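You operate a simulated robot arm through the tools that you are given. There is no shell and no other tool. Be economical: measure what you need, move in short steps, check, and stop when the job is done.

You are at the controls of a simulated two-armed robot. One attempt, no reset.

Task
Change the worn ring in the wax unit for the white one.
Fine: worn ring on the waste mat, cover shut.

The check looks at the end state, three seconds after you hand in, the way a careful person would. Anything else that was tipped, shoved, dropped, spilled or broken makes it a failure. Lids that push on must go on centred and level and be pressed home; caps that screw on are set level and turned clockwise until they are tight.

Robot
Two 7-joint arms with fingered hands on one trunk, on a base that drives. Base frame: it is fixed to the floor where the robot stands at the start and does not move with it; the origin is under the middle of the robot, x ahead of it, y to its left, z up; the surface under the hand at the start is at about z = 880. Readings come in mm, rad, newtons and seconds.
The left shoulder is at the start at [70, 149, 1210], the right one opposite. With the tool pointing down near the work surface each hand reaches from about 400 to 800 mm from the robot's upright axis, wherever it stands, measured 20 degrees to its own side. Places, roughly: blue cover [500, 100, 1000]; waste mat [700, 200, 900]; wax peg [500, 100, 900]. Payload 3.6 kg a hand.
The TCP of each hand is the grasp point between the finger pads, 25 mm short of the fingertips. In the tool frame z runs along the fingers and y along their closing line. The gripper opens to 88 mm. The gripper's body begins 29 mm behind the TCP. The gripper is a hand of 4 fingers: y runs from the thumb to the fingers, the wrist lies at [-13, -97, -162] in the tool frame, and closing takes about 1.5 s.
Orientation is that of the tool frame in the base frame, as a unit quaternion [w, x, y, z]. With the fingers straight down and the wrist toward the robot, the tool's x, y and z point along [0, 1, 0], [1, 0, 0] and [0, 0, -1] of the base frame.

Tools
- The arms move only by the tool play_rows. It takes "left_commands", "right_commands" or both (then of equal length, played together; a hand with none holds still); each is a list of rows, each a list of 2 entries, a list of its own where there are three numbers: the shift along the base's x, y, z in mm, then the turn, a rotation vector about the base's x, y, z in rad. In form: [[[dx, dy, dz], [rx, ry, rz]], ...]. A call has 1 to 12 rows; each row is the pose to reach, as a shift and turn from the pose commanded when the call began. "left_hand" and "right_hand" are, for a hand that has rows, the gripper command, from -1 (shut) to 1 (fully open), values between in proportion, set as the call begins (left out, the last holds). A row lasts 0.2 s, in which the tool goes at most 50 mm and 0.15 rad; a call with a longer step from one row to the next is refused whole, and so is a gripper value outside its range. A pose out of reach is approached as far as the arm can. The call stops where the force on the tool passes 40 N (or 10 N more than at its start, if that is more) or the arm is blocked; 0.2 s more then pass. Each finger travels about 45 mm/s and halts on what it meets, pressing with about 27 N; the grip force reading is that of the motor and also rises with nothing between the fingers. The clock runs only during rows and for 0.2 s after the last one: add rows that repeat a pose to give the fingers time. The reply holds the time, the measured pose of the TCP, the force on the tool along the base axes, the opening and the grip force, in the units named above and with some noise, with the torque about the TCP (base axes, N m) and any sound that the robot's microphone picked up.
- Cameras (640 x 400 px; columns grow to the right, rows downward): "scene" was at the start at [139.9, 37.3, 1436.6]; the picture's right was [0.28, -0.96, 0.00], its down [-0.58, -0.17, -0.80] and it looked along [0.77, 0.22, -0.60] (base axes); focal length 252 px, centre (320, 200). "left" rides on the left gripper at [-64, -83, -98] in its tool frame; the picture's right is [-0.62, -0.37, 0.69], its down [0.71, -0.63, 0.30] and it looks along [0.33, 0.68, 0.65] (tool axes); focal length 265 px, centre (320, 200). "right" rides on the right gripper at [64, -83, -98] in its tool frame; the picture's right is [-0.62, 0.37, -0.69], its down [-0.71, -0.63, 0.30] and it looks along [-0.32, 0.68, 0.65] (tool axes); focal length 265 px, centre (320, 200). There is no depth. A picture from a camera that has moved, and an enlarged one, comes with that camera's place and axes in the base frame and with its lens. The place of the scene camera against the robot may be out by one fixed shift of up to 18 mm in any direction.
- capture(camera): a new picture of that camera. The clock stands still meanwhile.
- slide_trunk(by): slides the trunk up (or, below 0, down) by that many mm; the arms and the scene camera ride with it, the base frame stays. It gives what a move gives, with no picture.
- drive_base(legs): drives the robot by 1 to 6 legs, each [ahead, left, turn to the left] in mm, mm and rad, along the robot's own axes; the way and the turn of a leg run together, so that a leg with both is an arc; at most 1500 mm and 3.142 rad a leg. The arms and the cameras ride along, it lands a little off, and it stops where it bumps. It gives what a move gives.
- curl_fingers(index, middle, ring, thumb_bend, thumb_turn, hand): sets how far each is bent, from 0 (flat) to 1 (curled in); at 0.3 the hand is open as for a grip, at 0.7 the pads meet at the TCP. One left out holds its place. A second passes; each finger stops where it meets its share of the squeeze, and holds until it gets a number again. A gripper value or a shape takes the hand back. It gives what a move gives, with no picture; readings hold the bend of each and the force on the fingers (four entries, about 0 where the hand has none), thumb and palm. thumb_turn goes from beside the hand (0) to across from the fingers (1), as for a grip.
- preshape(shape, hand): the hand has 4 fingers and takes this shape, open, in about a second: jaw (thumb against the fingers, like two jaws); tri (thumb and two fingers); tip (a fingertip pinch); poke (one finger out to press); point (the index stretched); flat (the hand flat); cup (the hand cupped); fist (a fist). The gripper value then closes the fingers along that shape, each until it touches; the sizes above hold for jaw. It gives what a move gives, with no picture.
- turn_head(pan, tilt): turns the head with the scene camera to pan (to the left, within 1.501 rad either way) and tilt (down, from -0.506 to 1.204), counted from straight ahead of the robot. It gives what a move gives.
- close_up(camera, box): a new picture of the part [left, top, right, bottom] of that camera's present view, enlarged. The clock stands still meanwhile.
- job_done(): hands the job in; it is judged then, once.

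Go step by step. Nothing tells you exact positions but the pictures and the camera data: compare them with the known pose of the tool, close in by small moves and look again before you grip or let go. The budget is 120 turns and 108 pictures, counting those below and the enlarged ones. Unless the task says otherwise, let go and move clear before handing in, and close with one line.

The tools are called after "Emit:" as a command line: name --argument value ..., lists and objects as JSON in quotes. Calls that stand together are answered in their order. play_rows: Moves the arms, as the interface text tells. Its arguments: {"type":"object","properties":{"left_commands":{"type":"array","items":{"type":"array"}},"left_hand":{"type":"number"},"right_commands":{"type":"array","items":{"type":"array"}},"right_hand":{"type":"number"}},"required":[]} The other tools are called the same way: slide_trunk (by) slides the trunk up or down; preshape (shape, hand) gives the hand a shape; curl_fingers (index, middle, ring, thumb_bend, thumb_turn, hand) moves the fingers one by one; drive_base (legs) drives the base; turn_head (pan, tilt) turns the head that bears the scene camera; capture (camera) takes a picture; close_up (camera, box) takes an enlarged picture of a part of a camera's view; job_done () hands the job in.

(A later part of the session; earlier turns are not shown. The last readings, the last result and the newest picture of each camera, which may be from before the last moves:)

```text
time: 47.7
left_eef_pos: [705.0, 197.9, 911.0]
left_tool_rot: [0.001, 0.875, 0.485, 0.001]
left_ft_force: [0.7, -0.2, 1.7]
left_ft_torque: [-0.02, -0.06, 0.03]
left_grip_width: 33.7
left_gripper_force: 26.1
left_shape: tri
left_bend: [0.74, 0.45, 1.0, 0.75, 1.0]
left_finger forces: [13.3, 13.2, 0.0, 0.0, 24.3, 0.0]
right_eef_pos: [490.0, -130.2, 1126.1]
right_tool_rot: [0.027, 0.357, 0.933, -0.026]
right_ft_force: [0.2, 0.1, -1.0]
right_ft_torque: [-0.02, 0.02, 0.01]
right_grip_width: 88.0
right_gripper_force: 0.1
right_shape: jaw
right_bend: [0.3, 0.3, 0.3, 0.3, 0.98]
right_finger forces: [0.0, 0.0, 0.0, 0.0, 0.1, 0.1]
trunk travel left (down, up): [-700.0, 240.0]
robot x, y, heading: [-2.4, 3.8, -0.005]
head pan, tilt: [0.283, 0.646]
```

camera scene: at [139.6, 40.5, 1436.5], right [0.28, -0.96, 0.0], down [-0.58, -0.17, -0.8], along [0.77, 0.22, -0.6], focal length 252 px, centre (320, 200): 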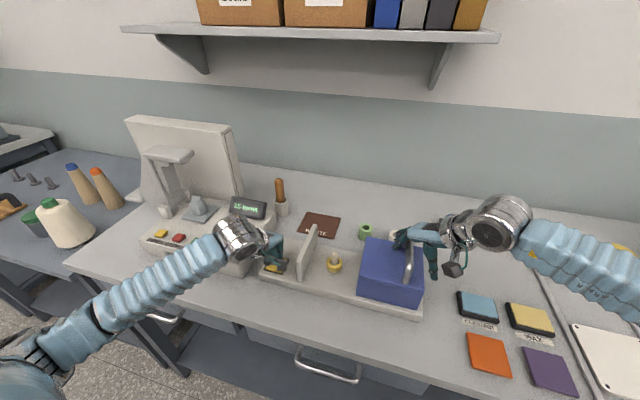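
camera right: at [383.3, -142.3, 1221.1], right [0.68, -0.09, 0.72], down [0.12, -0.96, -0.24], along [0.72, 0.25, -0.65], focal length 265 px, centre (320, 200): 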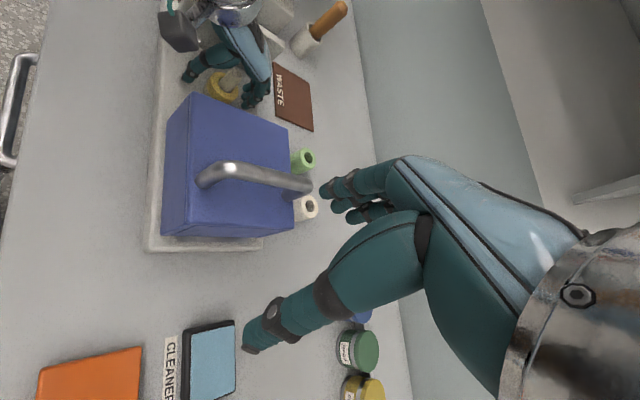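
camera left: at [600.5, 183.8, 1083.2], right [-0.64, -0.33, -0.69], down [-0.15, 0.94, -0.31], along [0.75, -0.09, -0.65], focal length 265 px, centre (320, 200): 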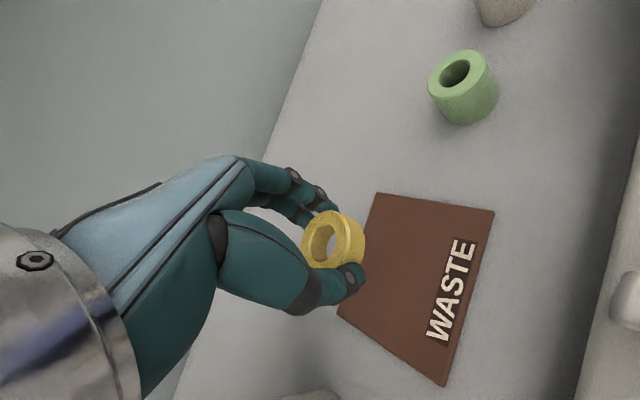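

Touching. I open and rise straight up.

Emit:
play_rows --left_commands '[[[0, 0, 0], [0, 0, 0]], [[0, 0, 0], [0, 0, 0]], [[0, 0, 0], [0, 0, 0]], [[0, 0, 0], [0, 0, 0]], [[0, 0, 0], [0, 0, 0]], [[0, 0, 15], [0, 0, 0]], [[0, 0, 40], [0, 0, 0]], [[0, 0, 80], [0, 0, 0]], [[0, 0, 120], [0, 0, 0]], [[0, 0, 140], [0, 0, 0]]]' --left_hand 0.7

Emit:
capture --camera "left"

Emit:
close_up --camera "scene" --box '[240, 150, 440, 280]'

```text
time: 49.9
left_eef_pos: [705.7, 197.3, 1050.4]
left_tool_rot: [0.0, 0.875, 0.483, -0.001]
left_ft_force: [-0.9, 0.0, 0.0]
left_ft_torque: [-0.03, 0.01, 0.01]
left_grip_width: 74.5
left_gripper_force: 0.2
left_shape: tri
left_bend: [0.27, 0.33, 0.99, 0.43, 0.99]
left_finger forces: [0.0, 0.0, 0.0, 0.0, 0.1, 0.0]
right_eef_pos: [488.7, -129.7, 1125.9]
right_tool_rot: [0.028, 0.357, 0.933, -0.025]
right_ft_force: [0.3, 1.1, 0.5]
right_ft_torque: [0.01, 0.03, 0.0]
right_grip_width: 88.0
right_gripper_force: 0.0
right_shape: jaw
right_bend: [0.3, 0.3, 0.3, 0.3, 0.98]
right_finger forces: [0.0, 0.0, 0.0, 0.0, 0.0, 0.0]
trunk travel left (down, up): [-700.0, 240.0]
robot x, y, heading: [1.4, 0.9, -0.002]
head pan, tilt: [0.283, 0.646]
```

```text
50 pictures are left
camera left: at [599.7, 187.5, 1147.3], right [-0.64, -0.33, -0.69], down [-0.15, 0.94, -0.31], along [0.75, -0.09, -0.65], focal length 265 px, centre (320, 200)
```

left: 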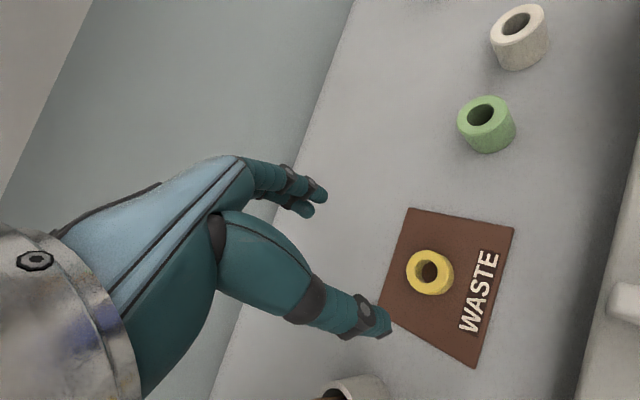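

```text
3.08 times, centred on (340, 215) of scene
camera zoom: at [139.0, 37.1, 1436.7], right [0.28, -0.96, 0.0], down [-0.58, -0.17, -0.8], along [0.77, 0.22, -0.6], focal length 775 px, centre (258, 154)
```

zoom: 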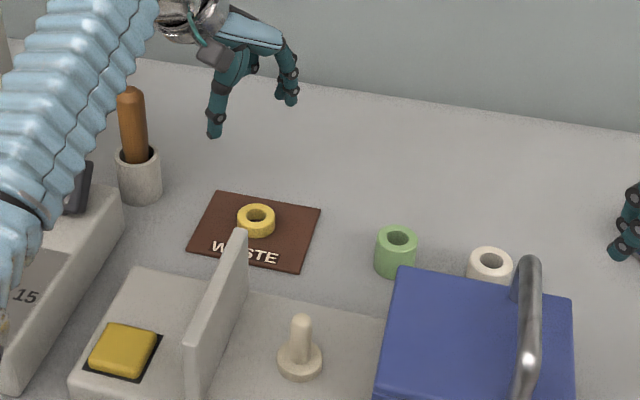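

The worn ring lies on the mat. The white ring is at about (691, −45), top z≈915. I'll bring the left hand there at height, turned to about −70° so its camera and wrist clear the cover and handle.

Emit:
play_rows --left_commands '[[[0, -30, 0], [0, 0, -0.1]], [[0, -60, 0], [0, 0, -0.2]], [[-3, -90, 0], [0, 0, -0.3]], [[-5, -120, 0], [0, 0, -0.4]], [[-7, -150, 0], [0, 0, -0.5]], [[-9, -180, 0], [0, 0, -0.6]], [[-11, -210, 0], [0, 0, -0.66]], [[-11, -241, 0], [0, 0, -0.66]], [[-11, -241, 0], [0, 0, -0.66]]]'

Emit:
capture --camera "left"

Emit:
capture --camera "scene"

```text
time: 51.9
left_eef_pos: [673.3, -31.7, 1044.9]
left_tool_rot: [0.0, 0.985, 0.175, -0.001]
left_ft_force: [0.3, 0.7, 0.0]
left_ft_torque: [-0.01, -0.02, 0.01]
left_grip_width: 74.7
left_gripper_force: 0.0
left_shape: tri
left_bend: [0.27, 0.33, 0.99, 0.43, 0.99]
left_finger forces: [0.1, 0.0, 0.0, 0.0, 0.0, 0.0]
left hand out of reach, approached as far as the arm can: row 6, 7, 8, 9
right_eef_pos: [490.8, -129.6, 1126.3]
right_tool_rot: [0.027, 0.358, 0.933, -0.027]
right_ft_force: [0.3, -0.5, -1.0]
right_ft_torque: [0.02, 0.0, 0.0]
right_grip_width: 87.9
right_gripper_force: 0.0
right_shape: jaw
right_bend: [0.3, 0.3, 0.3, 0.3, 0.98]
right_finger forces: [0.0, 0.0, 0.0, 0.0, 0.0, 0.0]
trunk travel left (down, up): [-700.0, 240.0]
robot x, y, heading: [-2.2, -3.9, 0.001]
head pan, tilt: [0.283, 0.646]
```

```text
48 pictures are left
camera left: at [584.4, 25.8, 1142.4], right [-0.71, 0.13, -0.69], down [0.45, 0.84, -0.31], along [0.54, -0.53, -0.65], focal length 265 px, centre (320, 200)
```

left: 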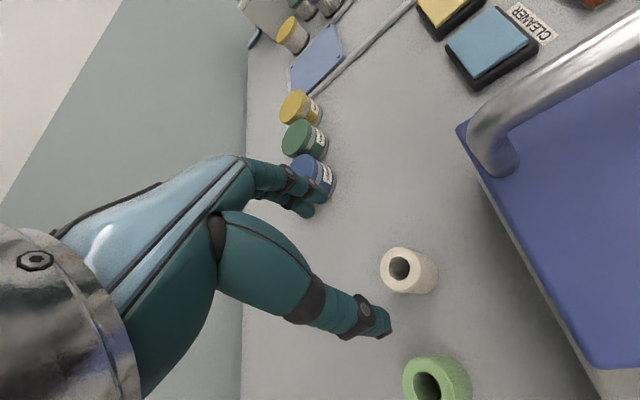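

```text
47 pictures are left
camera scene: at [139.9, 38.6, 1436.6], right [0.28, -0.96, 0.0], down [-0.58, -0.17, -0.8], along [0.77, 0.22, -0.6], focal length 252 px, centre (320, 200)
```

scene: 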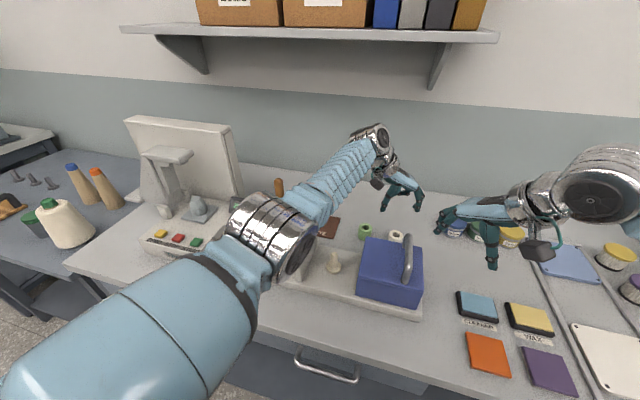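

The left arm is at its reach limit. I'll drive the robot 80 mm to its right so the white ring comes comfortably within reach; the hands are high and clear.

Emit:
drive_base --legs '[[0, -80, 0]]'

```text
time: 53.6
left_eef_pos: [674.7, -109.9, 1044.6]
left_tool_rot: [-0.001, 0.984, 0.176, -0.001]
left_ft_force: [-0.4, -1.2, 0.2]
left_ft_torque: [0.02, 0.03, -0.02]
left_grip_width: 74.8
left_gripper_force: 0.3
left_shape: tri
left_bend: [0.27, 0.33, 0.99, 0.43, 0.99]
left_finger forces: [0.0, 0.0, 0.1, 0.0, 0.1, 0.0]
right_eef_pos: [490.4, -209.5, 1125.8]
right_tool_rot: [0.028, 0.355, 0.934, -0.026]
right_ft_force: [0.3, -0.3, 0.3]
right_ft_torque: [-0.01, 0.03, -0.02]
right_grip_width: 87.6
right_gripper_force: 0.1
right_shape: jaw
right_bend: [0.3, 0.3, 0.3, 0.3, 0.98]
right_finger forces: [0.1, 0.1, 0.1, 0.0, 0.1, 0.1]
trunk travel left (down, up): [-700.0, 240.0]
robot x, y, heading: [-0.9, -88.6, 0.002]
head pan, tilt: [0.283, 0.646]
```

Now I move over the white ring and part-way down.

Emit:
play_rows --left_commands '[[[6, 25, 0], [0, 0, 0]], [[12, 48, 0], [0, 0, 0]], [[20, 68, 0], [0, 0, 0]], [[20, 68, -30], [0, 0, 0]], [[20, 68, -60], [0, 0, 0]], [[20, 68, -60], [0, 0, 0]]]' --left_hand 0.6

Emit:
capture --camera "left"

Emit:
close_up --camera "scene" --box '[260, 160, 440, 280]'

```text
time: 55.0
left_eef_pos: [684.4, -41.7, 984.8]
left_tool_rot: [0.0, 0.984, 0.176, -0.001]
left_ft_force: [-1.5, 1.0, -0.2]
left_ft_torque: [-0.02, 0.01, 0.01]
left_grip_width: 70.5
left_gripper_force: 0.0
left_shape: tri
left_bend: [0.27, 0.34, 0.99, 0.49, 0.99]
left_finger forces: [0.0, 0.0, 0.0, 0.0, 0.0, 0.0]
left hand out of reach, approached as far as the arm can: row 3, 4, 5, 6
right_eef_pos: [490.8, -208.7, 1125.8]
right_tool_rot: [0.027, 0.355, 0.934, -0.026]
right_ft_force: [0.2, -0.1, -0.5]
right_ft_torque: [-0.01, 0.0, 0.0]
right_grip_width: 87.6
right_gripper_force: 0.2
right_shape: jaw
right_bend: [0.3, 0.3, 0.3, 0.3, 0.98]
right_finger forces: [0.1, 0.1, 0.0, 0.0, 0.1, 0.1]
trunk travel left (down, up): [-700.0, 240.0]
robot x, y, heading: [-2.0, -83.6, -0.001]
head pan, tilt: [0.283, 0.646]
```

```text
46 pictures are left
camera left: at [595.3, 14.9, 1082.3], right [-0.71, 0.13, -0.69], down [0.45, 0.84, -0.3], along [0.54, -0.53, -0.65], focal length 265 px, centre (320, 200)
```

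left: 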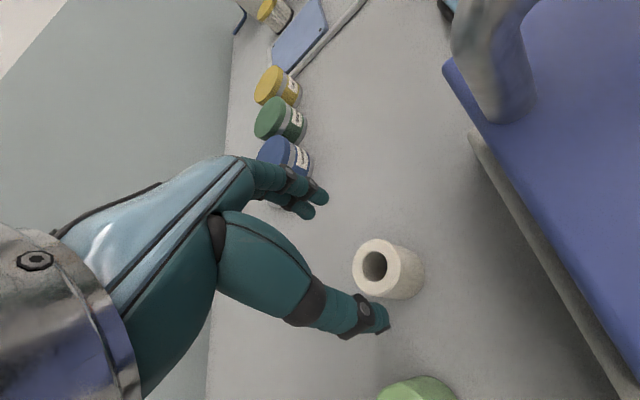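

```text
3.33 times, centred on (350, 220) of scene
camera zoom: at [139.6, -45.6, 1436.6], right [0.28, -0.96, 0.0], down [-0.58, -0.17, -0.8], along [0.77, 0.22, -0.6], focal length 839 px, centre (220, 133)
```

zoom: 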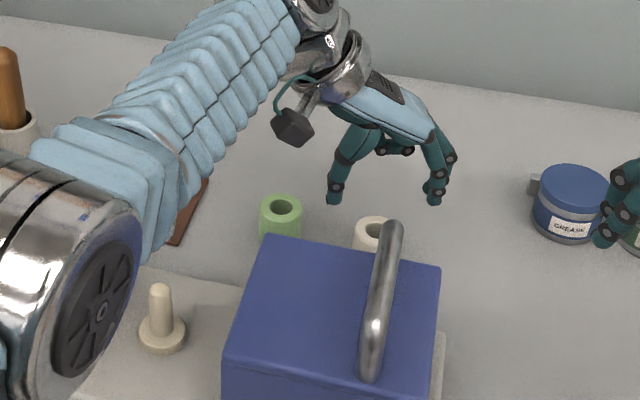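

The reach is 8 mm short in x; turning the hand back to about −55° should give it.

Emit:
play_rows --left_commands '[[[2, 1, 0], [0, 0, 0.09]], [[6, 1, 0], [0, 0, 0.18]], [[11, 2, 0], [0, 0, 0.27]], [[11, 2, -15], [0, 0, 0.27]], [[11, 2, -15], [0, 0, 0.27]]]'

Emit:
capture --camera "left"

Emit:
close_up --camera "scene" --box '[290, 160, 420, 250]'

```text
time: 56.2
left_eef_pos: [695.2, -39.1, 968.5]
left_tool_rot: [-0.001, 0.952, 0.307, 0.0]
left_ft_force: [0.7, 0.0, 0.8]
left_ft_torque: [0.0, 0.0, 0.02]
left_grip_width: 70.5
left_gripper_force: 0.0
left_shape: tri
left_bend: [0.27, 0.34, 0.99, 0.49, 0.99]
left_finger forces: [0.1, 0.0, 0.2, 0.0, 0.0, 0.0]
right_eef_pos: [490.6, -209.6, 1125.7]
right_tool_rot: [0.027, 0.355, 0.934, -0.025]
right_ft_force: [-0.2, 1.1, 0.4]
right_ft_torque: [0.0, 0.02, -0.03]
right_grip_width: 87.9
right_gripper_force: 0.0
right_shape: jaw
right_bend: [0.3, 0.3, 0.3, 0.3, 0.98]
right_finger forces: [0.1, 0.0, 0.0, 0.0, 0.1, 0.0]
trunk travel left (down, up): [-700.0, 240.0]
robot x, y, heading: [-0.4, -85.2, 0.006]
head pan, tilt: [0.283, 0.646]
```

```text
44 pictures are left
camera left: at [594.0, -8.3, 1065.3], right [-0.72, -0.06, -0.69], down [0.21, 0.93, -0.3], along [0.66, -0.37, -0.65], focal length 265 px, centre (320, 200)
```

left: 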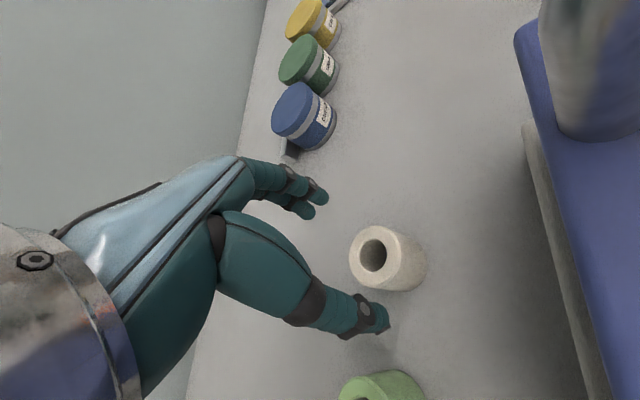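

```text
4.44 times, centred on (355, 205) of scene
camera zoom: at [139.5, -46.0, 1436.7], right [0.28, -0.96, 0.0], down [-0.58, -0.17, -0.8], along [0.77, 0.22, -0.6], focal length 1119 px, centre (164, 178)
```

zoom: 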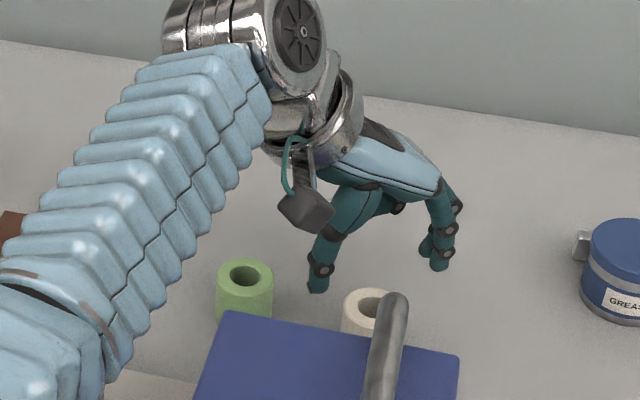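

Aligned over the ring (692, −42). I lower to grip height.

Emit:
play_rows --left_commands '[[[0, -1, -20], [0, 0, 0]], [[0, -1, -35], [0, 0, 0]], [[0, -1, -45], [0, 0, 0]], [[0, -1, -52], [0, 0, 0]], [[0, -1, -52], [0, 0, 0]]]'

Emit:
close_up --camera "left" --box '[240, 130, 480, 360]'

```text
time: 57.4
left_eef_pos: [695.9, -40.6, 916.8]
left_tool_rot: [-0.001, 0.952, 0.306, 0.0]
left_ft_force: [-0.1, -0.3, -0.4]
left_ft_torque: [0.02, 0.02, 0.01]
left_grip_width: 70.8
left_gripper_force: 0.1
left_shape: tri
left_bend: [0.27, 0.34, 0.99, 0.49, 0.99]
left_finger forces: [0.1, 0.0, 0.1, 0.1, 0.0, 0.0]
right_eef_pos: [490.4, -207.0, 1125.5]
right_tool_rot: [0.027, 0.355, 0.934, -0.026]
right_ft_force: [0.9, 0.7, 0.6]
right_ft_torque: [0.01, 0.01, 0.0]
right_grip_width: 87.9
right_gripper_force: 0.0
right_shape: jaw
right_bend: [0.3, 0.3, 0.3, 0.3, 0.98]
right_finger forces: [0.0, 0.0, 0.0, 0.0, 0.1, 0.1]
trunk travel left (down, up): [-700.0, 240.0]
robot x, y, heading: [-1.1, -84.4, 0.001]
head pan, tilt: [0.283, 0.646]
```

```text
1.74 times, centred on (360, 245) of left
camera zoom: at [594.8, -9.4, 1015.1], right [-0.72, -0.06, -0.69], down [0.21, 0.93, -0.3], along [0.66, -0.37, -0.66], focal length 462 px, centre (250, 122)
```

zoom: 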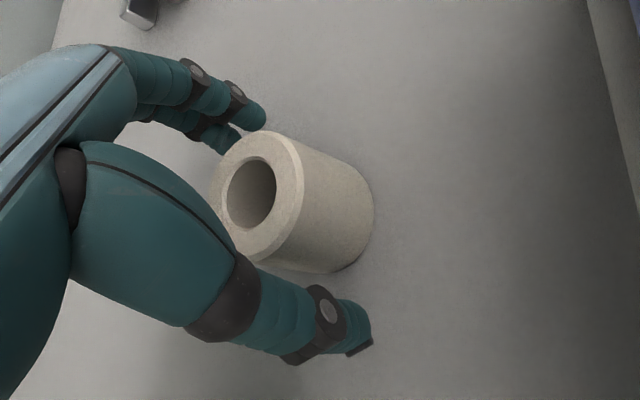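

The fingers straddle the white ring. I close on it.

Emit:
play_rows --left_commands '[[[0, 0, 0], [0, 0, 0]], [[0, 0, 0], [0, 0, 0]], [[0, 0, 0], [0, 0, 0]], [[0, 0, 0], [0, 0, 0]], [[0, 0, 0], [0, 0, 0]], [[0, 0, 0], [0, 0, 0]], [[0, 0, 0], [0, 0, 0]]]' --left_hand -0.4

Emit:
close_up --camera "left" --box '[240, 130, 480, 360]'

```text
time: 59.0
left_eef_pos: [695.7, -40.2, 917.7]
left_tool_rot: [0.0, 0.952, 0.307, -0.001]
left_ft_force: [0.0, -0.4, -0.5]
left_ft_torque: [-0.02, 0.02, -0.02]
left_grip_width: 31.7
left_gripper_force: 27.4
left_shape: tri
left_bend: [0.74, 0.53, 1.0, 0.73, 1.0]
left_finger forces: [12.5, 11.1, 0.0, 0.0, 23.9, 0.0]
right_eef_pos: [489.0, -208.8, 1124.4]
right_tool_rot: [0.027, 0.355, 0.934, -0.025]
right_ft_force: [-0.1, -0.5, -0.2]
right_ft_torque: [-0.04, -0.03, -0.03]
right_grip_width: 88.0
right_gripper_force: 0.1
right_shape: jaw
right_bend: [0.3, 0.3, 0.3, 0.3, 0.98]
right_finger forces: [0.1, 0.0, 0.0, 0.0, 0.0, 0.0]
trunk travel left (down, up): [-700.0, 240.0]
robot x, y, heading: [0.7, -84.0, 0.001]
head pan, tilt: [0.283, 0.646]
```

```text
1.74 times, centred on (360, 245) of left
camera zoom: at [594.9, -9.3, 1015.0], right [-0.72, -0.06, -0.69], down [0.21, 0.93, -0.3], along [0.66, -0.37, -0.66], focal length 462 px, centre (250, 122)
```

zoom: 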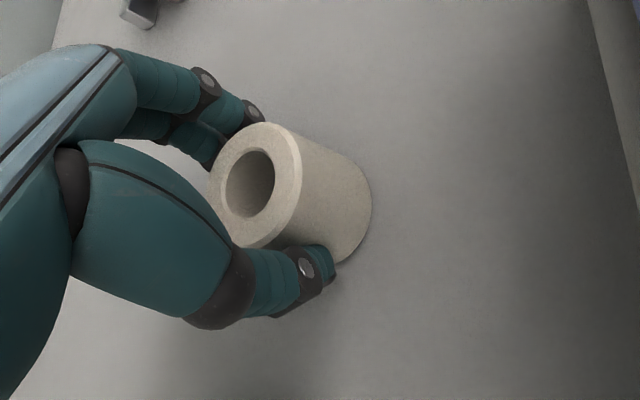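

A balanced grip. I'll lift and carry it over the cover's corner to above the peg, keeping the same hand turn.

Emit:
play_rows --left_commands '[[[0, 0, 10], [0, 0, 0]], [[0, 0, 40], [0, 0, 0]], [[0, 0, 85], [0, 0, 0]], [[0, 0, 130], [0, 0, 0]], [[-20, 20, 145], [0, 0, 0]], [[-45, 45, 145], [0, 0, 0]], [[-75, 70, 145], [0, 0, 0]], [[-105, 95, 145], [0, 0, 0]], [[-135, 125, 145], [0, 0, 0]], [[-159, 148, 145], [0, 0, 0]], [[-159, 148, 120], [0, 0, 0]], [[-159, 148, 120], [0, 0, 0]]]'

Emit:
capture --camera "left"

Emit:
close_up --camera "scene" --box '[200, 180, 400, 310]'

Emit:
capture --camera "right"

```text
time: 61.6
left_eef_pos: [533.8, 108.8, 1039.0]
left_tool_rot: [0.0, 0.952, 0.306, -0.001]
left_ft_force: [0.0, 0.1, 0.1]
left_ft_torque: [0.02, -0.01, -0.04]
left_grip_width: 31.8
left_gripper_force: 27.2
left_shape: tri
left_bend: [0.74, 0.53, 1.0, 0.73, 1.0]
left_finger forces: [12.4, 11.8, 0.1, 0.0, 23.9, 0.1]
right_eef_pos: [490.0, -207.7, 1124.6]
right_tool_rot: [0.027, 0.355, 0.934, -0.025]
right_ft_force: [-0.6, 0.7, -0.5]
right_ft_torque: [-0.02, 0.03, 0.0]
right_grip_width: 88.1
right_gripper_force: 0.1
right_shape: jaw
right_bend: [0.3, 0.3, 0.3, 0.3, 0.98]
right_finger forces: [0.0, 0.0, 0.0, 0.0, 0.1, 0.0]
trunk travel left (down, up): [-700.0, 240.0]
robot x, y, heading: [-1.9, -86.4, -0.0]
head pan, tilt: [0.283, 0.646]
```

```text
40 pictures are left
camera left: at [431.9, 139.0, 1135.8], right [-0.72, -0.06, -0.69], down [0.21, 0.93, -0.3], along [0.66, -0.37, -0.66], focal length 265 px, centre (320, 200)
```

left: 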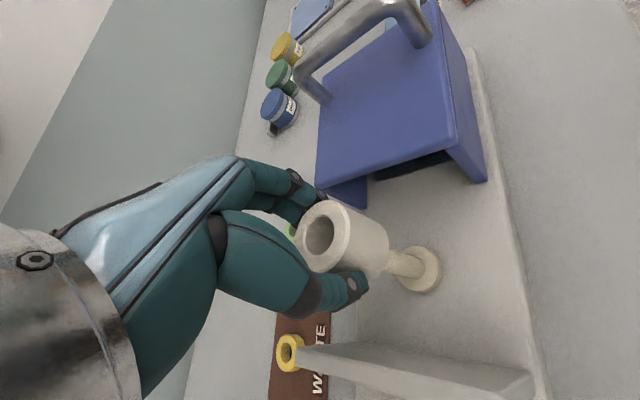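

```text
3.08 times, centred on (300, 245) of scene
camera zoom: at [140.0, -45.9, 1436.6], right [0.28, -0.96, 0.0], down [-0.58, -0.17, -0.8], along [0.77, 0.22, -0.6], focal length 775 px, centre (382, 62)
```

zoom: 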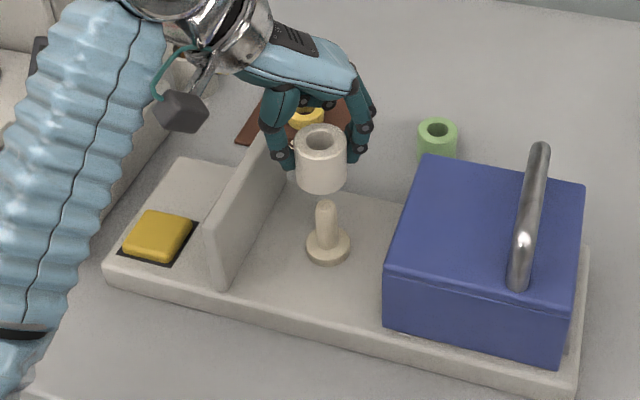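

```text
38 pictures are left
camera right: at [383.9, -221.5, 1220.8], right [0.68, -0.09, 0.72], down [0.12, -0.96, -0.24], along [0.72, 0.25, -0.65], focal length 265 px, centre (320, 200)
```

right: 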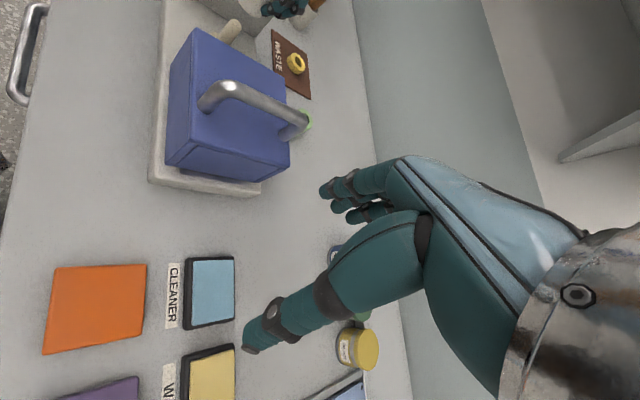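

Ring and peg line up within a few mm in both views. I'll lower to just above the peg's tip and look closely.

Emit:
play_rows --left_commands '[[[1, 0, -15], [0, 0, 0]], [[1, 0, -30], [0, 0, 0]], [[1, 0, -40], [0, 0, 0]], [[1, 0, -40], [0, 0, 0]]]'

Emit:
close_up --camera "left" --box '[270, 150, 470, 330]'

Emit:
close_up --camera "scene" --box '[270, 200, 340, 260]'

```text
time: 62.6
left_eef_pos: [536.4, 109.9, 997.5]
left_tool_rot: [-0.001, 0.952, 0.306, -0.001]
left_ft_force: [-0.8, 0.1, -0.1]
left_ft_torque: [0.0, 0.05, 0.02]
left_grip_width: 31.7
left_gripper_force: 26.4
left_shape: tri
left_bend: [0.74, 0.53, 1.0, 0.73, 1.0]
left_finger forces: [12.7, 11.9, 0.0, 0.1, 23.8, 0.0]
right_eef_pos: [490.4, -209.0, 1125.2]
right_tool_rot: [0.028, 0.355, 0.934, -0.026]
right_ft_force: [-0.2, 0.3, 0.1]
right_ft_torque: [-0.03, -0.02, 0.02]
right_grip_width: 88.1
right_gripper_force: 0.0
right_shape: jaw
right_bend: [0.3, 0.3, 0.3, 0.3, 0.98]
right_finger forces: [0.1, 0.0, 0.0, 0.0, 0.1, 0.0]
trunk travel left (down, up): [-700.0, 240.0]
robot x, y, heading: [0.3, -83.1, -0.003]
head pan, tilt: [0.283, 0.646]
```

```text
2.22 times, centred on (370, 240) of left
camera zoom: at [434.9, 138.9, 1094.4], right [-0.72, -0.06, -0.69], down [0.21, 0.93, -0.3], along [0.66, -0.37, -0.66], focal length 590 px, centre (209, 111)
```

zoom: 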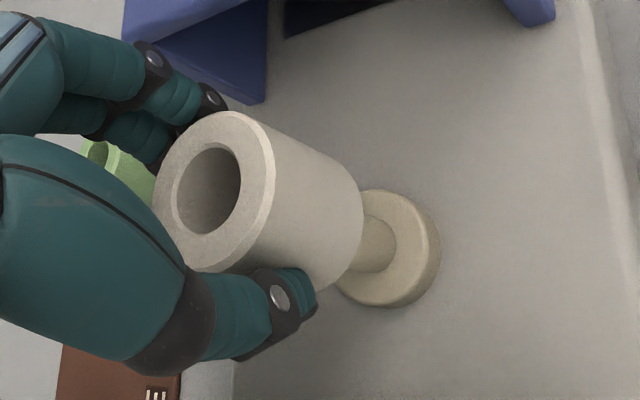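

```text
6.67 times, centred on (305, 230) of scene
camera zoom: at [140.1, -45.8, 1436.6], right [0.28, -0.96, 0.0], down [-0.58, -0.17, -0.8], along [0.77, 0.22, -0.6], focal length 1678 px, centre (420, 0)
```

zoom: 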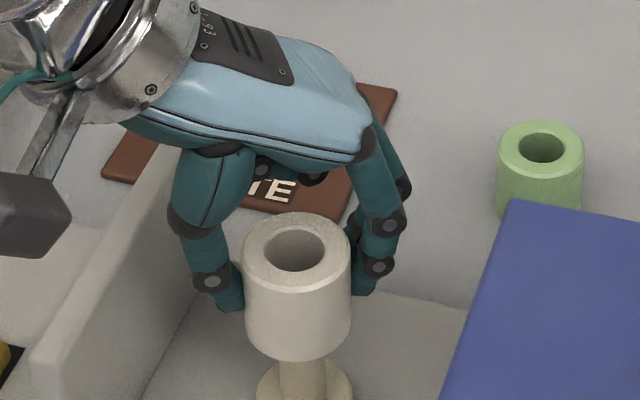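

Estimates differ by only 1–3 mm; I shift +2 in x and +1 in y and lower slowly onto the peg, watching the forces.

Emit:
play_rows --left_commands '[[[2, 1, 0], [0, 0, 0]], [[2, 1, -4], [0, 0, 0]], [[2, 1, -8], [0, 0, 0]], [[2, 1, -12], [0, 0, 0]], [[2, 1, -12], [0, 0, 0]]]'

Emit:
close_up --camera "left" --box '[270, 150, 470, 330]'

Emit:
close_up --camera "scene" --box '[270, 200, 340, 260]'

```text
time: 63.8
left_eef_pos: [540.0, 109.4, 987.1]
left_tool_rot: [0.0, 0.952, 0.307, 0.0]
left_ft_force: [-0.2, -1.0, -0.6]
left_ft_torque: [0.0, 0.03, -0.03]
left_grip_width: 31.4
left_gripper_force: 27.4
left_shape: tri
left_bend: [0.74, 0.53, 1.0, 0.73, 1.0]
left_finger forces: [13.0, 11.9, 0.1, 0.1, 23.9, 0.1]
right_eef_pos: [490.5, -209.1, 1124.9]
right_tool_rot: [0.027, 0.355, 0.934, -0.025]
right_ft_force: [-0.4, -0.1, 0.2]
right_ft_torque: [0.04, 0.01, 0.03]
right_grip_width: 87.9
right_gripper_force: 0.0
right_shape: jaw
right_bend: [0.3, 0.3, 0.3, 0.3, 0.98]
right_finger forces: [0.0, 0.0, 0.0, 0.1, 0.0, 0.0]
trunk travel left (down, up): [-700.0, 240.0]
robot x, y, heading: [-0.9, -82.2, -0.004]
head pan, tilt: [0.283, 0.646]
```

```text
2.22 times, centred on (370, 240) of left
camera zoom: at [437.2, 140.4, 1083.0], right [-0.72, -0.06, -0.69], down [0.21, 0.93, -0.3], along [0.66, -0.37, -0.66], focal length 590 px, centre (209, 111)
```

zoom: 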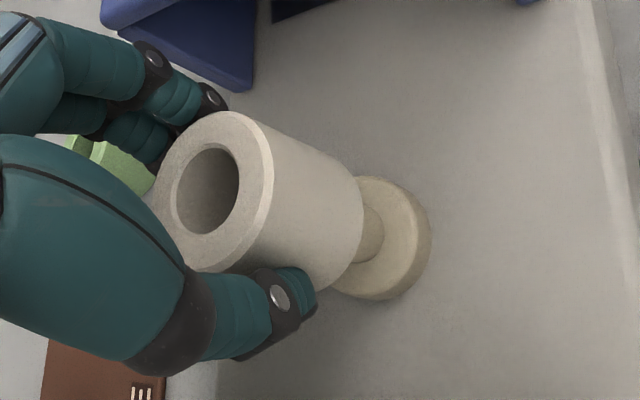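

```text
6.67 times, centred on (305, 230) of scene
camera zoom: at [139.7, -46.1, 1436.6], right [0.28, -0.96, 0.0], down [-0.58, -0.17, -0.8], along [0.77, 0.22, -0.6], focal length 1678 px, centre (420, 0)
```

zoom: 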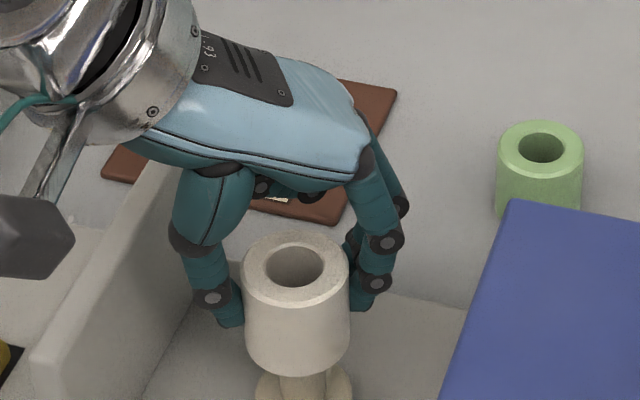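

Lateral alignment looks good and there's no contact force. Continuing down.

Emit:
play_rows --left_commands '[[[0, 0, -4], [0, 0, 0]], [[0, 0, -8], [0, 0, 0]], [[0, 0, -12], [0, 0, 0]], [[0, 0, -12], [0, 0, 0]]]'

Emit:
close_up --camera "left" --box '[270, 150, 470, 330]'

```text
time: 64.8
left_eef_pos: [538.8, 109.5, 973.8]
left_tool_rot: [-0.001, 0.952, 0.306, -0.001]
left_ft_force: [-0.4, 0.7, 0.0]
left_ft_torque: [-0.03, -0.01, -0.03]
left_grip_width: 31.7
left_gripper_force: 27.3
left_shape: tri
left_bend: [0.74, 0.53, 1.0, 0.73, 1.0]
left_finger forces: [12.8, 12.0, 0.0, 0.0, 24.0, 0.0]
right_eef_pos: [490.3, -208.2, 1124.2]
right_tool_rot: [0.027, 0.355, 0.934, -0.026]
right_ft_force: [0.9, 0.0, -0.6]
right_ft_torque: [-0.02, -0.05, -0.01]
right_grip_width: 87.9
right_gripper_force: 0.1
right_shape: jaw
right_bend: [0.3, 0.3, 0.3, 0.3, 0.98]
right_finger forces: [0.0, 0.0, 0.0, 0.0, 0.1, 0.0]
trunk travel left (down, up): [-700.0, 240.0]
robot x, y, heading: [-1.8, -80.8, 0.0]
head pan, tilt: [0.283, 0.646]
```

```text
2.22 times, centred on (370, 240) of left
camera zoom: at [437.0, 139.6, 1071.1], right [-0.72, -0.06, -0.69], down [0.21, 0.93, -0.31], along [0.66, -0.37, -0.66], focal length 590 px, centre (209, 111)
```

zoom: 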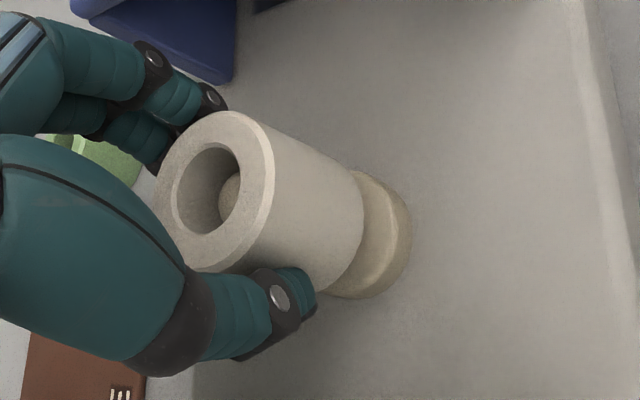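

The peg's dome shows inside the hole: it is threaded. I lower on until it sits on the collar.

Emit:
play_rows --left_commands '[[[0, 0, -4], [0, 0, 0]], [[0, 0, -8], [0, 0, 0]], [[0, 0, -12], [0, 0, 0]], [[0, 0, -15], [0, 0, 0]], [[0, 0, -15], [0, 0, 0]]]'

Emit:
close_up --camera "left" --box '[270, 150, 470, 330]'

```text
time: 66.0
left_eef_pos: [539.1, 110.2, 958.7]
left_tool_rot: [0.0, 0.952, 0.306, -0.001]
left_ft_force: [0.5, 0.0, -0.7]
left_ft_torque: [0.0, -0.01, 0.01]
left_grip_width: 31.2
left_gripper_force: 27.4
left_shape: tri
left_bend: [0.74, 0.53, 1.0, 0.73, 1.0]
left_finger forces: [12.7, 12.1, 0.0, 0.0, 24.2, 0.1]
right_eef_pos: [489.8, -208.9, 1125.3]
right_tool_rot: [0.027, 0.355, 0.934, -0.025]
right_ft_force: [0.2, 0.2, -0.5]
right_ft_torque: [0.02, 0.01, -0.01]
right_grip_width: 87.9
right_gripper_force: 0.0
right_shape: jaw
right_bend: [0.3, 0.3, 0.3, 0.3, 0.98]
right_finger forces: [0.1, 0.0, 0.1, 0.0, 0.0, 0.0]
trunk travel left (down, up): [-700.0, 240.0]
robot x, y, heading: [1.5, -80.2, 0.004]
head pan, tilt: [0.283, 0.646]
```

```text
2.22 times, centred on (370, 240) of left
camera zoom: at [437.8, 140.0, 1056.3], right [-0.72, -0.06, -0.69], down [0.21, 0.93, -0.3], along [0.66, -0.37, -0.66], focal length 590 px, centre (209, 111)
```

zoom: 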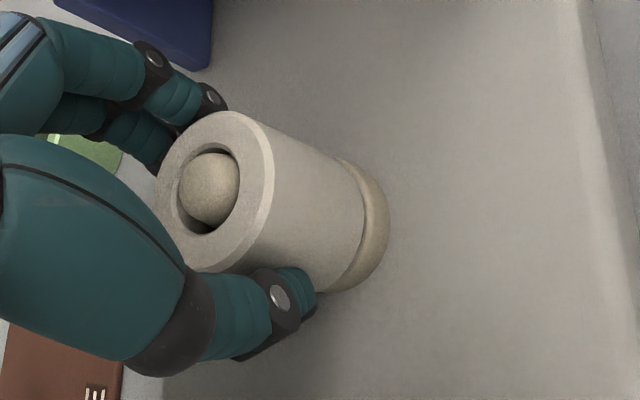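

Nearly down, well centred, no force. Small further steps until contact.

Emit:
play_rows --left_commands '[[[0, 0, -2], [0, 0, 0]], [[0, 0, -4], [0, 0, 0]], [[0, 0, -6], [0, 0, 0]], [[0, 0, -8], [0, 0, 0]]]'

Emit:
close_up --camera "left" --box '[270, 150, 470, 330]'

```text
time: 67.0
left_eef_pos: [537.9, 109.4, 955.8]
left_tool_rot: [0.003, 0.952, 0.306, 0.004]
left_ft_force: [2.7, 3.0, 20.5]
left_ft_torque: [-0.02, -0.05, 0.04]
left_grip_width: 32.4
left_gripper_force: 27.2
left_shape: tri
left_bend: [0.74, 0.53, 1.0, 0.73, 1.0]
left_finger forces: [13.8, 14.4, 0.1, 0.0, 27.8, 0.1]
right_eef_pos: [488.9, -209.7, 1126.3]
right_tool_rot: [0.029, 0.355, 0.934, -0.025]
right_ft_force: [0.3, -0.5, 0.1]
right_ft_torque: [0.03, 0.04, 0.0]
right_grip_width: 87.8
right_gripper_force: 0.0
right_shape: jaw
right_bend: [0.3, 0.3, 0.3, 0.3, 0.98]
right_finger forces: [0.0, 0.0, 0.0, 0.1, 0.0, 0.1]
trunk travel left (down, up): [-700.0, 240.0]
robot x, y, heading: [2.2, -82.3, -0.003]
head pan, tilt: [0.283, 0.646]
```

```text
2.22 times, centred on (370, 240) of left
camera zoom: at [436.2, 139.8, 1051.9], right [-0.71, -0.07, -0.7], down [0.21, 0.93, -0.3], along [0.67, -0.37, -0.65], focal length 590 px, centre (209, 111)
```

zoom: 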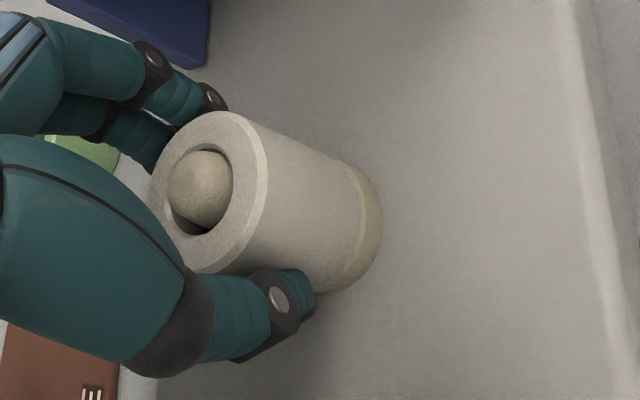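

The ring is seated on the collar. I relieve the push, open and rise straight up.

Emit:
play_rows --left_commands '[[[0, 0, 4], [0, 0, 0]], [[0, 0, 4], [0, 0, 0]], [[0, 0, 4], [0, 0, 0]], [[0, 0, 4], [0, 0, 0]], [[0, 0, 4], [0, 0, 0]], [[0, 0, 4], [0, 0, 0]], [[0, 0, 15], [0, 0, 0]], [[0, 0, 40], [0, 0, 0]], [[0, 0, 80], [0, 0, 0]], [[0, 0, 110], [0, 0, 0]]]' --left_hand 0.7

Emit:
capture --camera "left"

Emit:
close_up --camera "scene" --box '[200, 180, 400, 310]'

```text
time: 69.2
left_eef_pos: [541.3, 110.9, 1058.4]
left_tool_rot: [0.0, 0.952, 0.306, -0.001]
left_ft_force: [1.0, -0.2, 0.1]
left_ft_torque: [-0.03, 0.0, 0.01]
left_grip_width: 74.6
left_gripper_force: 0.1
left_shape: tri
left_bend: [0.27, 0.33, 0.99, 0.43, 0.99]
left_finger forces: [0.1, 0.0, 0.0, 0.1, 0.0, 0.1]
right_eef_pos: [491.1, -209.2, 1125.0]
right_tool_rot: [0.028, 0.356, 0.934, -0.025]
right_ft_force: [0.2, -0.3, 0.0]
right_ft_torque: [-0.02, 0.01, 0.04]
right_grip_width: 87.9
right_gripper_force: 0.1
right_shape: jaw
right_bend: [0.3, 0.3, 0.3, 0.3, 0.98]
right_finger forces: [0.1, 0.1, 0.0, 0.1, 0.1, 0.0]
trunk travel left (down, up): [-700.0, 240.0]
robot x, y, heading: [-2.5, -85.3, 0.004]
head pan, tilt: [0.283, 0.646]
```

```text
30 pictures are left
camera left: at [439.6, 141.2, 1155.8], right [-0.72, -0.06, -0.69], down [0.21, 0.93, -0.3], along [0.66, -0.37, -0.66], focal length 265 px, centre (320, 200)
```

left: 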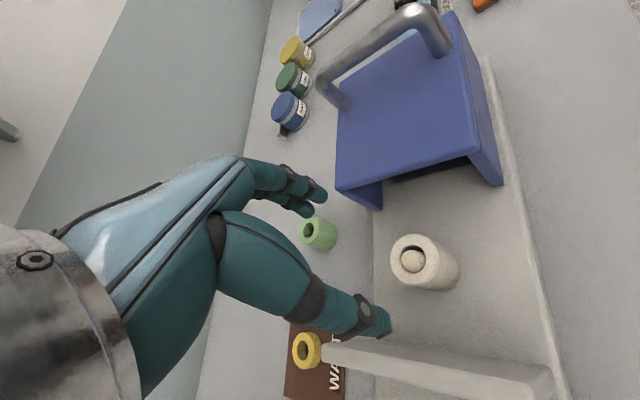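

```text
3.08 times, centred on (300, 245) of scene
camera zoom: at [140.1, -46.0, 1436.5], right [0.28, -0.96, 0.0], down [-0.58, -0.17, -0.8], along [0.77, 0.22, -0.6], focal length 775 px, centre (382, 62)
```

zoom: 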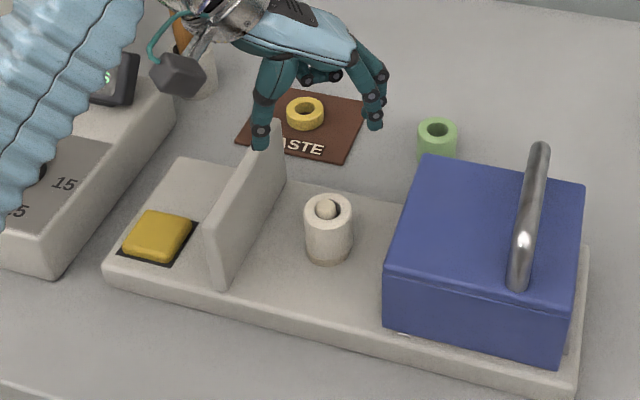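

The white ring sits on the peg over its collar. Next I drive back left and bring the left hand over the button again to close the cover with the catch held down.

Emit:
drive_base --legs '[[0, 83, 0]]'

Emit:
preshape --hand "left" --shape "poke"

```text
time: 70.9
left_eef_pos: [541.9, 190.0, 1058.3]
left_tool_rot: [-0.001, 0.952, 0.306, -0.001]
left_ft_force: [0.6, -0.3, 0.3]
left_ft_torque: [0.03, 0.0, -0.03]
left_grip_width: 74.7
left_gripper_force: 0.1
left_shape: tri
left_bend: [0.27, 0.33, 0.99, 0.43, 0.99]
left_finger forces: [0.0, 0.0, 0.0, 0.0, 0.1, 0.0]
right_eef_pos: [490.5, -129.0, 1124.4]
right_tool_rot: [0.027, 0.356, 0.934, -0.025]
right_ft_force: [-0.5, -0.2, -0.6]
right_ft_torque: [-0.03, -0.01, -0.01]
right_grip_width: 88.0
right_gripper_force: 0.1
right_shape: jaw
right_bend: [0.3, 0.3, 0.3, 0.3, 0.98]
right_finger forces: [0.0, 0.0, 0.0, 0.0, 0.0, 0.0]
trunk travel left (down, up): [-700.0, 240.0]
robot x, y, heading: [1.8, 1.8, 0.001]
head pan, tilt: [0.283, 0.646]
```

```text
time: 71.8
left_eef_pos: [542.7, 191.0, 1059.3]
left_tool_rot: [0.0, 0.952, 0.306, -0.001]
left_ft_force: [0.6, 0.4, 1.0]
left_ft_torque: [0.0, 0.0, -0.03]
left_grip_width: 0.0
left_gripper_force: 0.1
left_shape: poke
left_bend: [0.7, 0.7, 0.99, 1.0, 1.0]
left_finger forces: [0.0, 0.1, 0.1, 0.0, 0.0, 0.0]
right_eef_pos: [490.2, -128.7, 1124.6]
right_tool_rot: [0.028, 0.356, 0.934, -0.026]
right_ft_force: [0.0, -0.1, 0.4]
right_ft_torque: [-0.01, 0.02, 0.02]
right_grip_width: 88.0
right_gripper_force: 0.1
right_shape: jaw
right_bend: [0.3, 0.3, 0.3, 0.3, 0.98]
right_finger forces: [0.1, 0.0, 0.0, 0.0, 0.1, 0.0]
trunk travel left (down, up): [-700.0, 240.0]
robot x, y, heading: [1.2, 4.6, -0.0]
head pan, tilt: [0.283, 0.646]
```

Left fist goes over the button, right hand above the bar, which is now at y≈−45.

Emit:
play_rows --left_commands '[[[-6, 8, 0], [0, 0, 0.14]], [[-12, 16, 0], [0, 0, 0.28]], [[-18, 24, 0], [0, 0, 0.42]], [[-24, 32, 0], [0, 0, 0.56]], [[-30, 40, 0], [0, 0, 0.7]], [[-36, 48, 0], [0, 0, 0.84]], [[-43, 57, -20], [0, 0, 0.95]], [[-43, 57, -50], [0, 0, 0.95]], [[-43, 57, -50], [0, 0, 0.95]]]' --right_commands '[[[5, 10, 0], [0.01, 0.01, 0]], [[10, 20, 0], [0.03, 0.02, 0]], [[15, 32, 0], [0.05, 0.034, 0]], [[20, 44, 0], [0.069, 0.034, 0]], [[25, 56, 0], [0.069, 0.034, 0]], [[30, 68, 0], [0.069, 0.034, 0]], [[36, 80, 0], [0.069, 0.034, 0]], [[41, 91, 0], [0.069, 0.034, 0]], [[41, 91, 0], [0.069, 0.034, 0]]]'

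Emit:
capture --camera "right"

Emit:
capture --camera "left"

```text
time: 73.8
left_eef_pos: [497.3, 246.7, 1006.7]
left_tool_rot: [0.001, 0.707, 0.708, 0.0]
left_ft_force: [-0.7, 0.2, -0.3]
left_ft_torque: [0.04, 0.0, -0.03]
left_grip_width: 0.2
left_gripper_force: 0.0
left_shape: poke
left_bend: [0.7, 0.7, 0.99, 1.0, 1.0]
left_finger forces: [0.1, 0.0, 0.0, 0.0, 0.1, 0.1]
right_eef_pos: [531.5, -38.7, 1123.7]
right_tool_rot: [-0.001, 0.356, 0.934, 0.0]
right_ft_force: [-0.5, 0.9, -0.1]
right_ft_torque: [0.01, 0.0, 0.02]
right_grip_width: 88.0
right_gripper_force: 0.1
right_shape: jaw
right_bend: [0.3, 0.3, 0.3, 0.3, 0.98]
right_finger forces: [0.0, 0.0, 0.0, 0.0, 0.1, 0.0]
trunk travel left (down, up): [-700.0, 240.0]
robot x, y, heading: [-1.4, 3.0, 0.005]
head pan, tilt: [0.283, 0.646]
```

```text
28 pictures are left
camera right: at [428.5, -57.7, 1222.2], right [0.71, -0.14, 0.69], down [0.11, -0.95, -0.31], along [0.7, 0.3, -0.65], focal length 265 px, centre (320, 200)
```

right: 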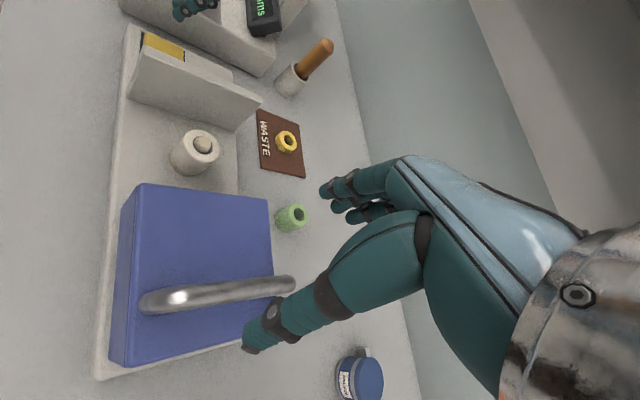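

```text
27 pictures are left
camera left: at [413.1, 183.5, 1104.2], right [-0.37, -0.62, -0.69], down [-0.63, 0.71, -0.3], along [0.68, 0.32, -0.65], focal length 265 px, centre (320, 200)
```

left: 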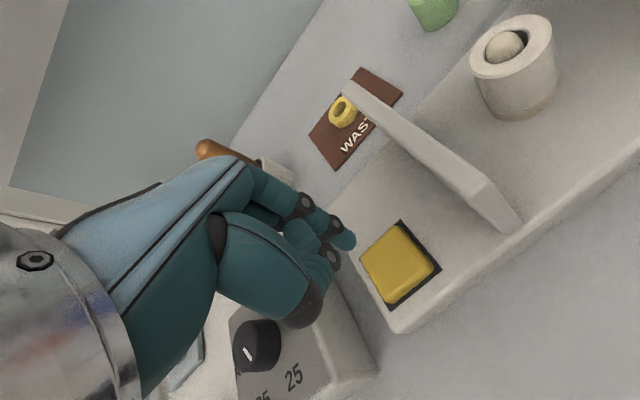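

The button looks still sunk, held by the cover over the catch, so I need no press for closing. The bar is at y≈−53; I lower the right hand astride it.

Emit:
play_rows --right_commands '[[[0, -8, -25], [0, 0, 0]], [[0, -8, -50], [0, 0, 0]], [[0, -8, -65], [0, 0, 0]], [[0, -8, -75], [0, 0, 0]], [[0, -8, -85], [0, 0, 0]], [[0, -8, -95], [0, 0, 0]], [[0, -8, -103], [0, 0, 0]]]'

Emit:
capture --camera "right"

```text
time: 75.4
left_eef_pos: [497.7, 248.8, 1007.2]
left_tool_rot: [0.0, 0.707, 0.707, -0.001]
left_ft_force: [0.9, -0.8, 0.7]
left_ft_torque: [0.03, 0.01, 0.01]
left_grip_width: 0.0
left_gripper_force: 0.0
left_shape: poke
left_bend: [0.7, 0.7, 0.99, 1.0, 1.0]
left_finger forces: [0.1, 0.0, 0.0, 0.0, 0.0, 0.0]
right_eef_pos: [531.4, -46.1, 1019.8]
right_tool_rot: [0.0, 0.357, 0.934, 0.0]
right_ft_force: [0.2, -1.1, -0.8]
right_ft_torque: [0.03, 0.01, 0.0]
right_grip_width: 87.5
right_gripper_force: 0.1
right_shape: jaw
right_bend: [0.3, 0.3, 0.3, 0.3, 0.98]
right_finger forces: [0.0, 0.0, 0.1, 0.1, 0.1, 0.1]
trunk travel left (down, up): [-700.0, 240.0]
robot x, y, heading: [-2.0, -0.1, -0.0]
head pan, tilt: [0.283, 0.646]
```

```text
26 pictures are left
camera right: at [428.0, -64.7, 1117.8], right [0.71, -0.14, 0.69], down [0.11, -0.95, -0.31], along [0.7, 0.29, -0.65], focal length 265 px, centre (320, 200)
```

right: 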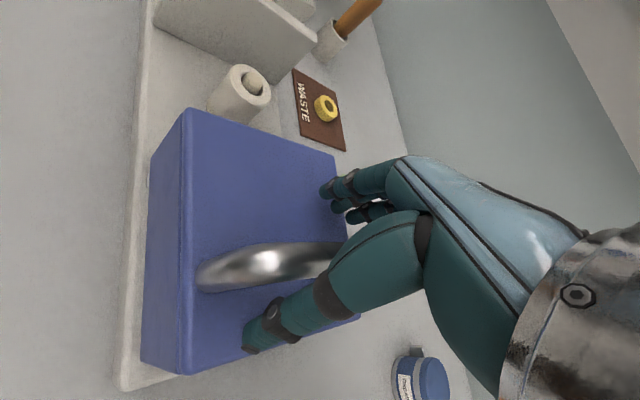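

Astride the bar. I push the cover to the left, first half.

Emit:
play_rows --right_commands '[[[0, 10, 0], [0, 0, 0]], [[0, 20, 0], [0, 0, 0]], [[0, 30, 0], [0, 0, 0]], [[0, 40, 0], [0, 0, 0]], [[0, 50, 0], [0, 0, 0]], [[0, 60, 0], [0, 0, 0]], [[0, 70, 0], [0, 0, 0]], [[0, 80, 0], [0, 0, 0]]]'

Emit:
close_up --camera "scene" --box '[240, 180, 440, 310]'

```text
time: 77.2
left_eef_pos: [498.1, 248.0, 1007.0]
left_tool_rot: [-0.001, 0.707, 0.707, -0.001]
left_ft_force: [-0.1, -0.3, 0.8]
left_ft_torque: [0.0, 0.0, 0.01]
left_grip_width: 0.0
left_gripper_force: 0.1
left_shape: poke
left_bend: [0.7, 0.7, 0.99, 1.0, 1.0]
left_finger forces: [0.1, 0.1, 0.1, 0.0, 0.1, 0.0]
right_eef_pos: [530.6, 33.9, 1020.8]
right_tool_rot: [-0.002, 0.357, 0.934, 0.001]
right_ft_force: [-0.3, -1.1, 0.6]
right_ft_torque: [0.01, 0.0, 0.07]
right_grip_width: 88.3
right_gripper_force: 0.0
right_shape: jaw
right_bend: [0.3, 0.3, 0.3, 0.29, 0.98]
right_finger forces: [0.0, 0.2, 0.1, 0.0, 1.6, 0.1]
trunk travel left (down, up): [-700.0, 240.0]
robot x, y, heading: [3.1, 0.8, 0.001]
head pan, tilt: [0.283, 0.646]
```

```text
3.08 times, centred on (340, 245) of scene
camera zoom: at [139.8, 38.6, 1436.6], right [0.28, -0.96, 0.0], down [-0.58, -0.17, -0.8], along [0.77, 0.22, -0.6], focal length 775 px, centre (258, 62)
```

zoom: 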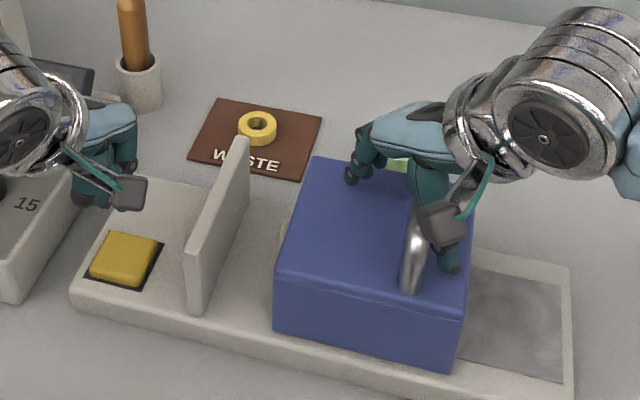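

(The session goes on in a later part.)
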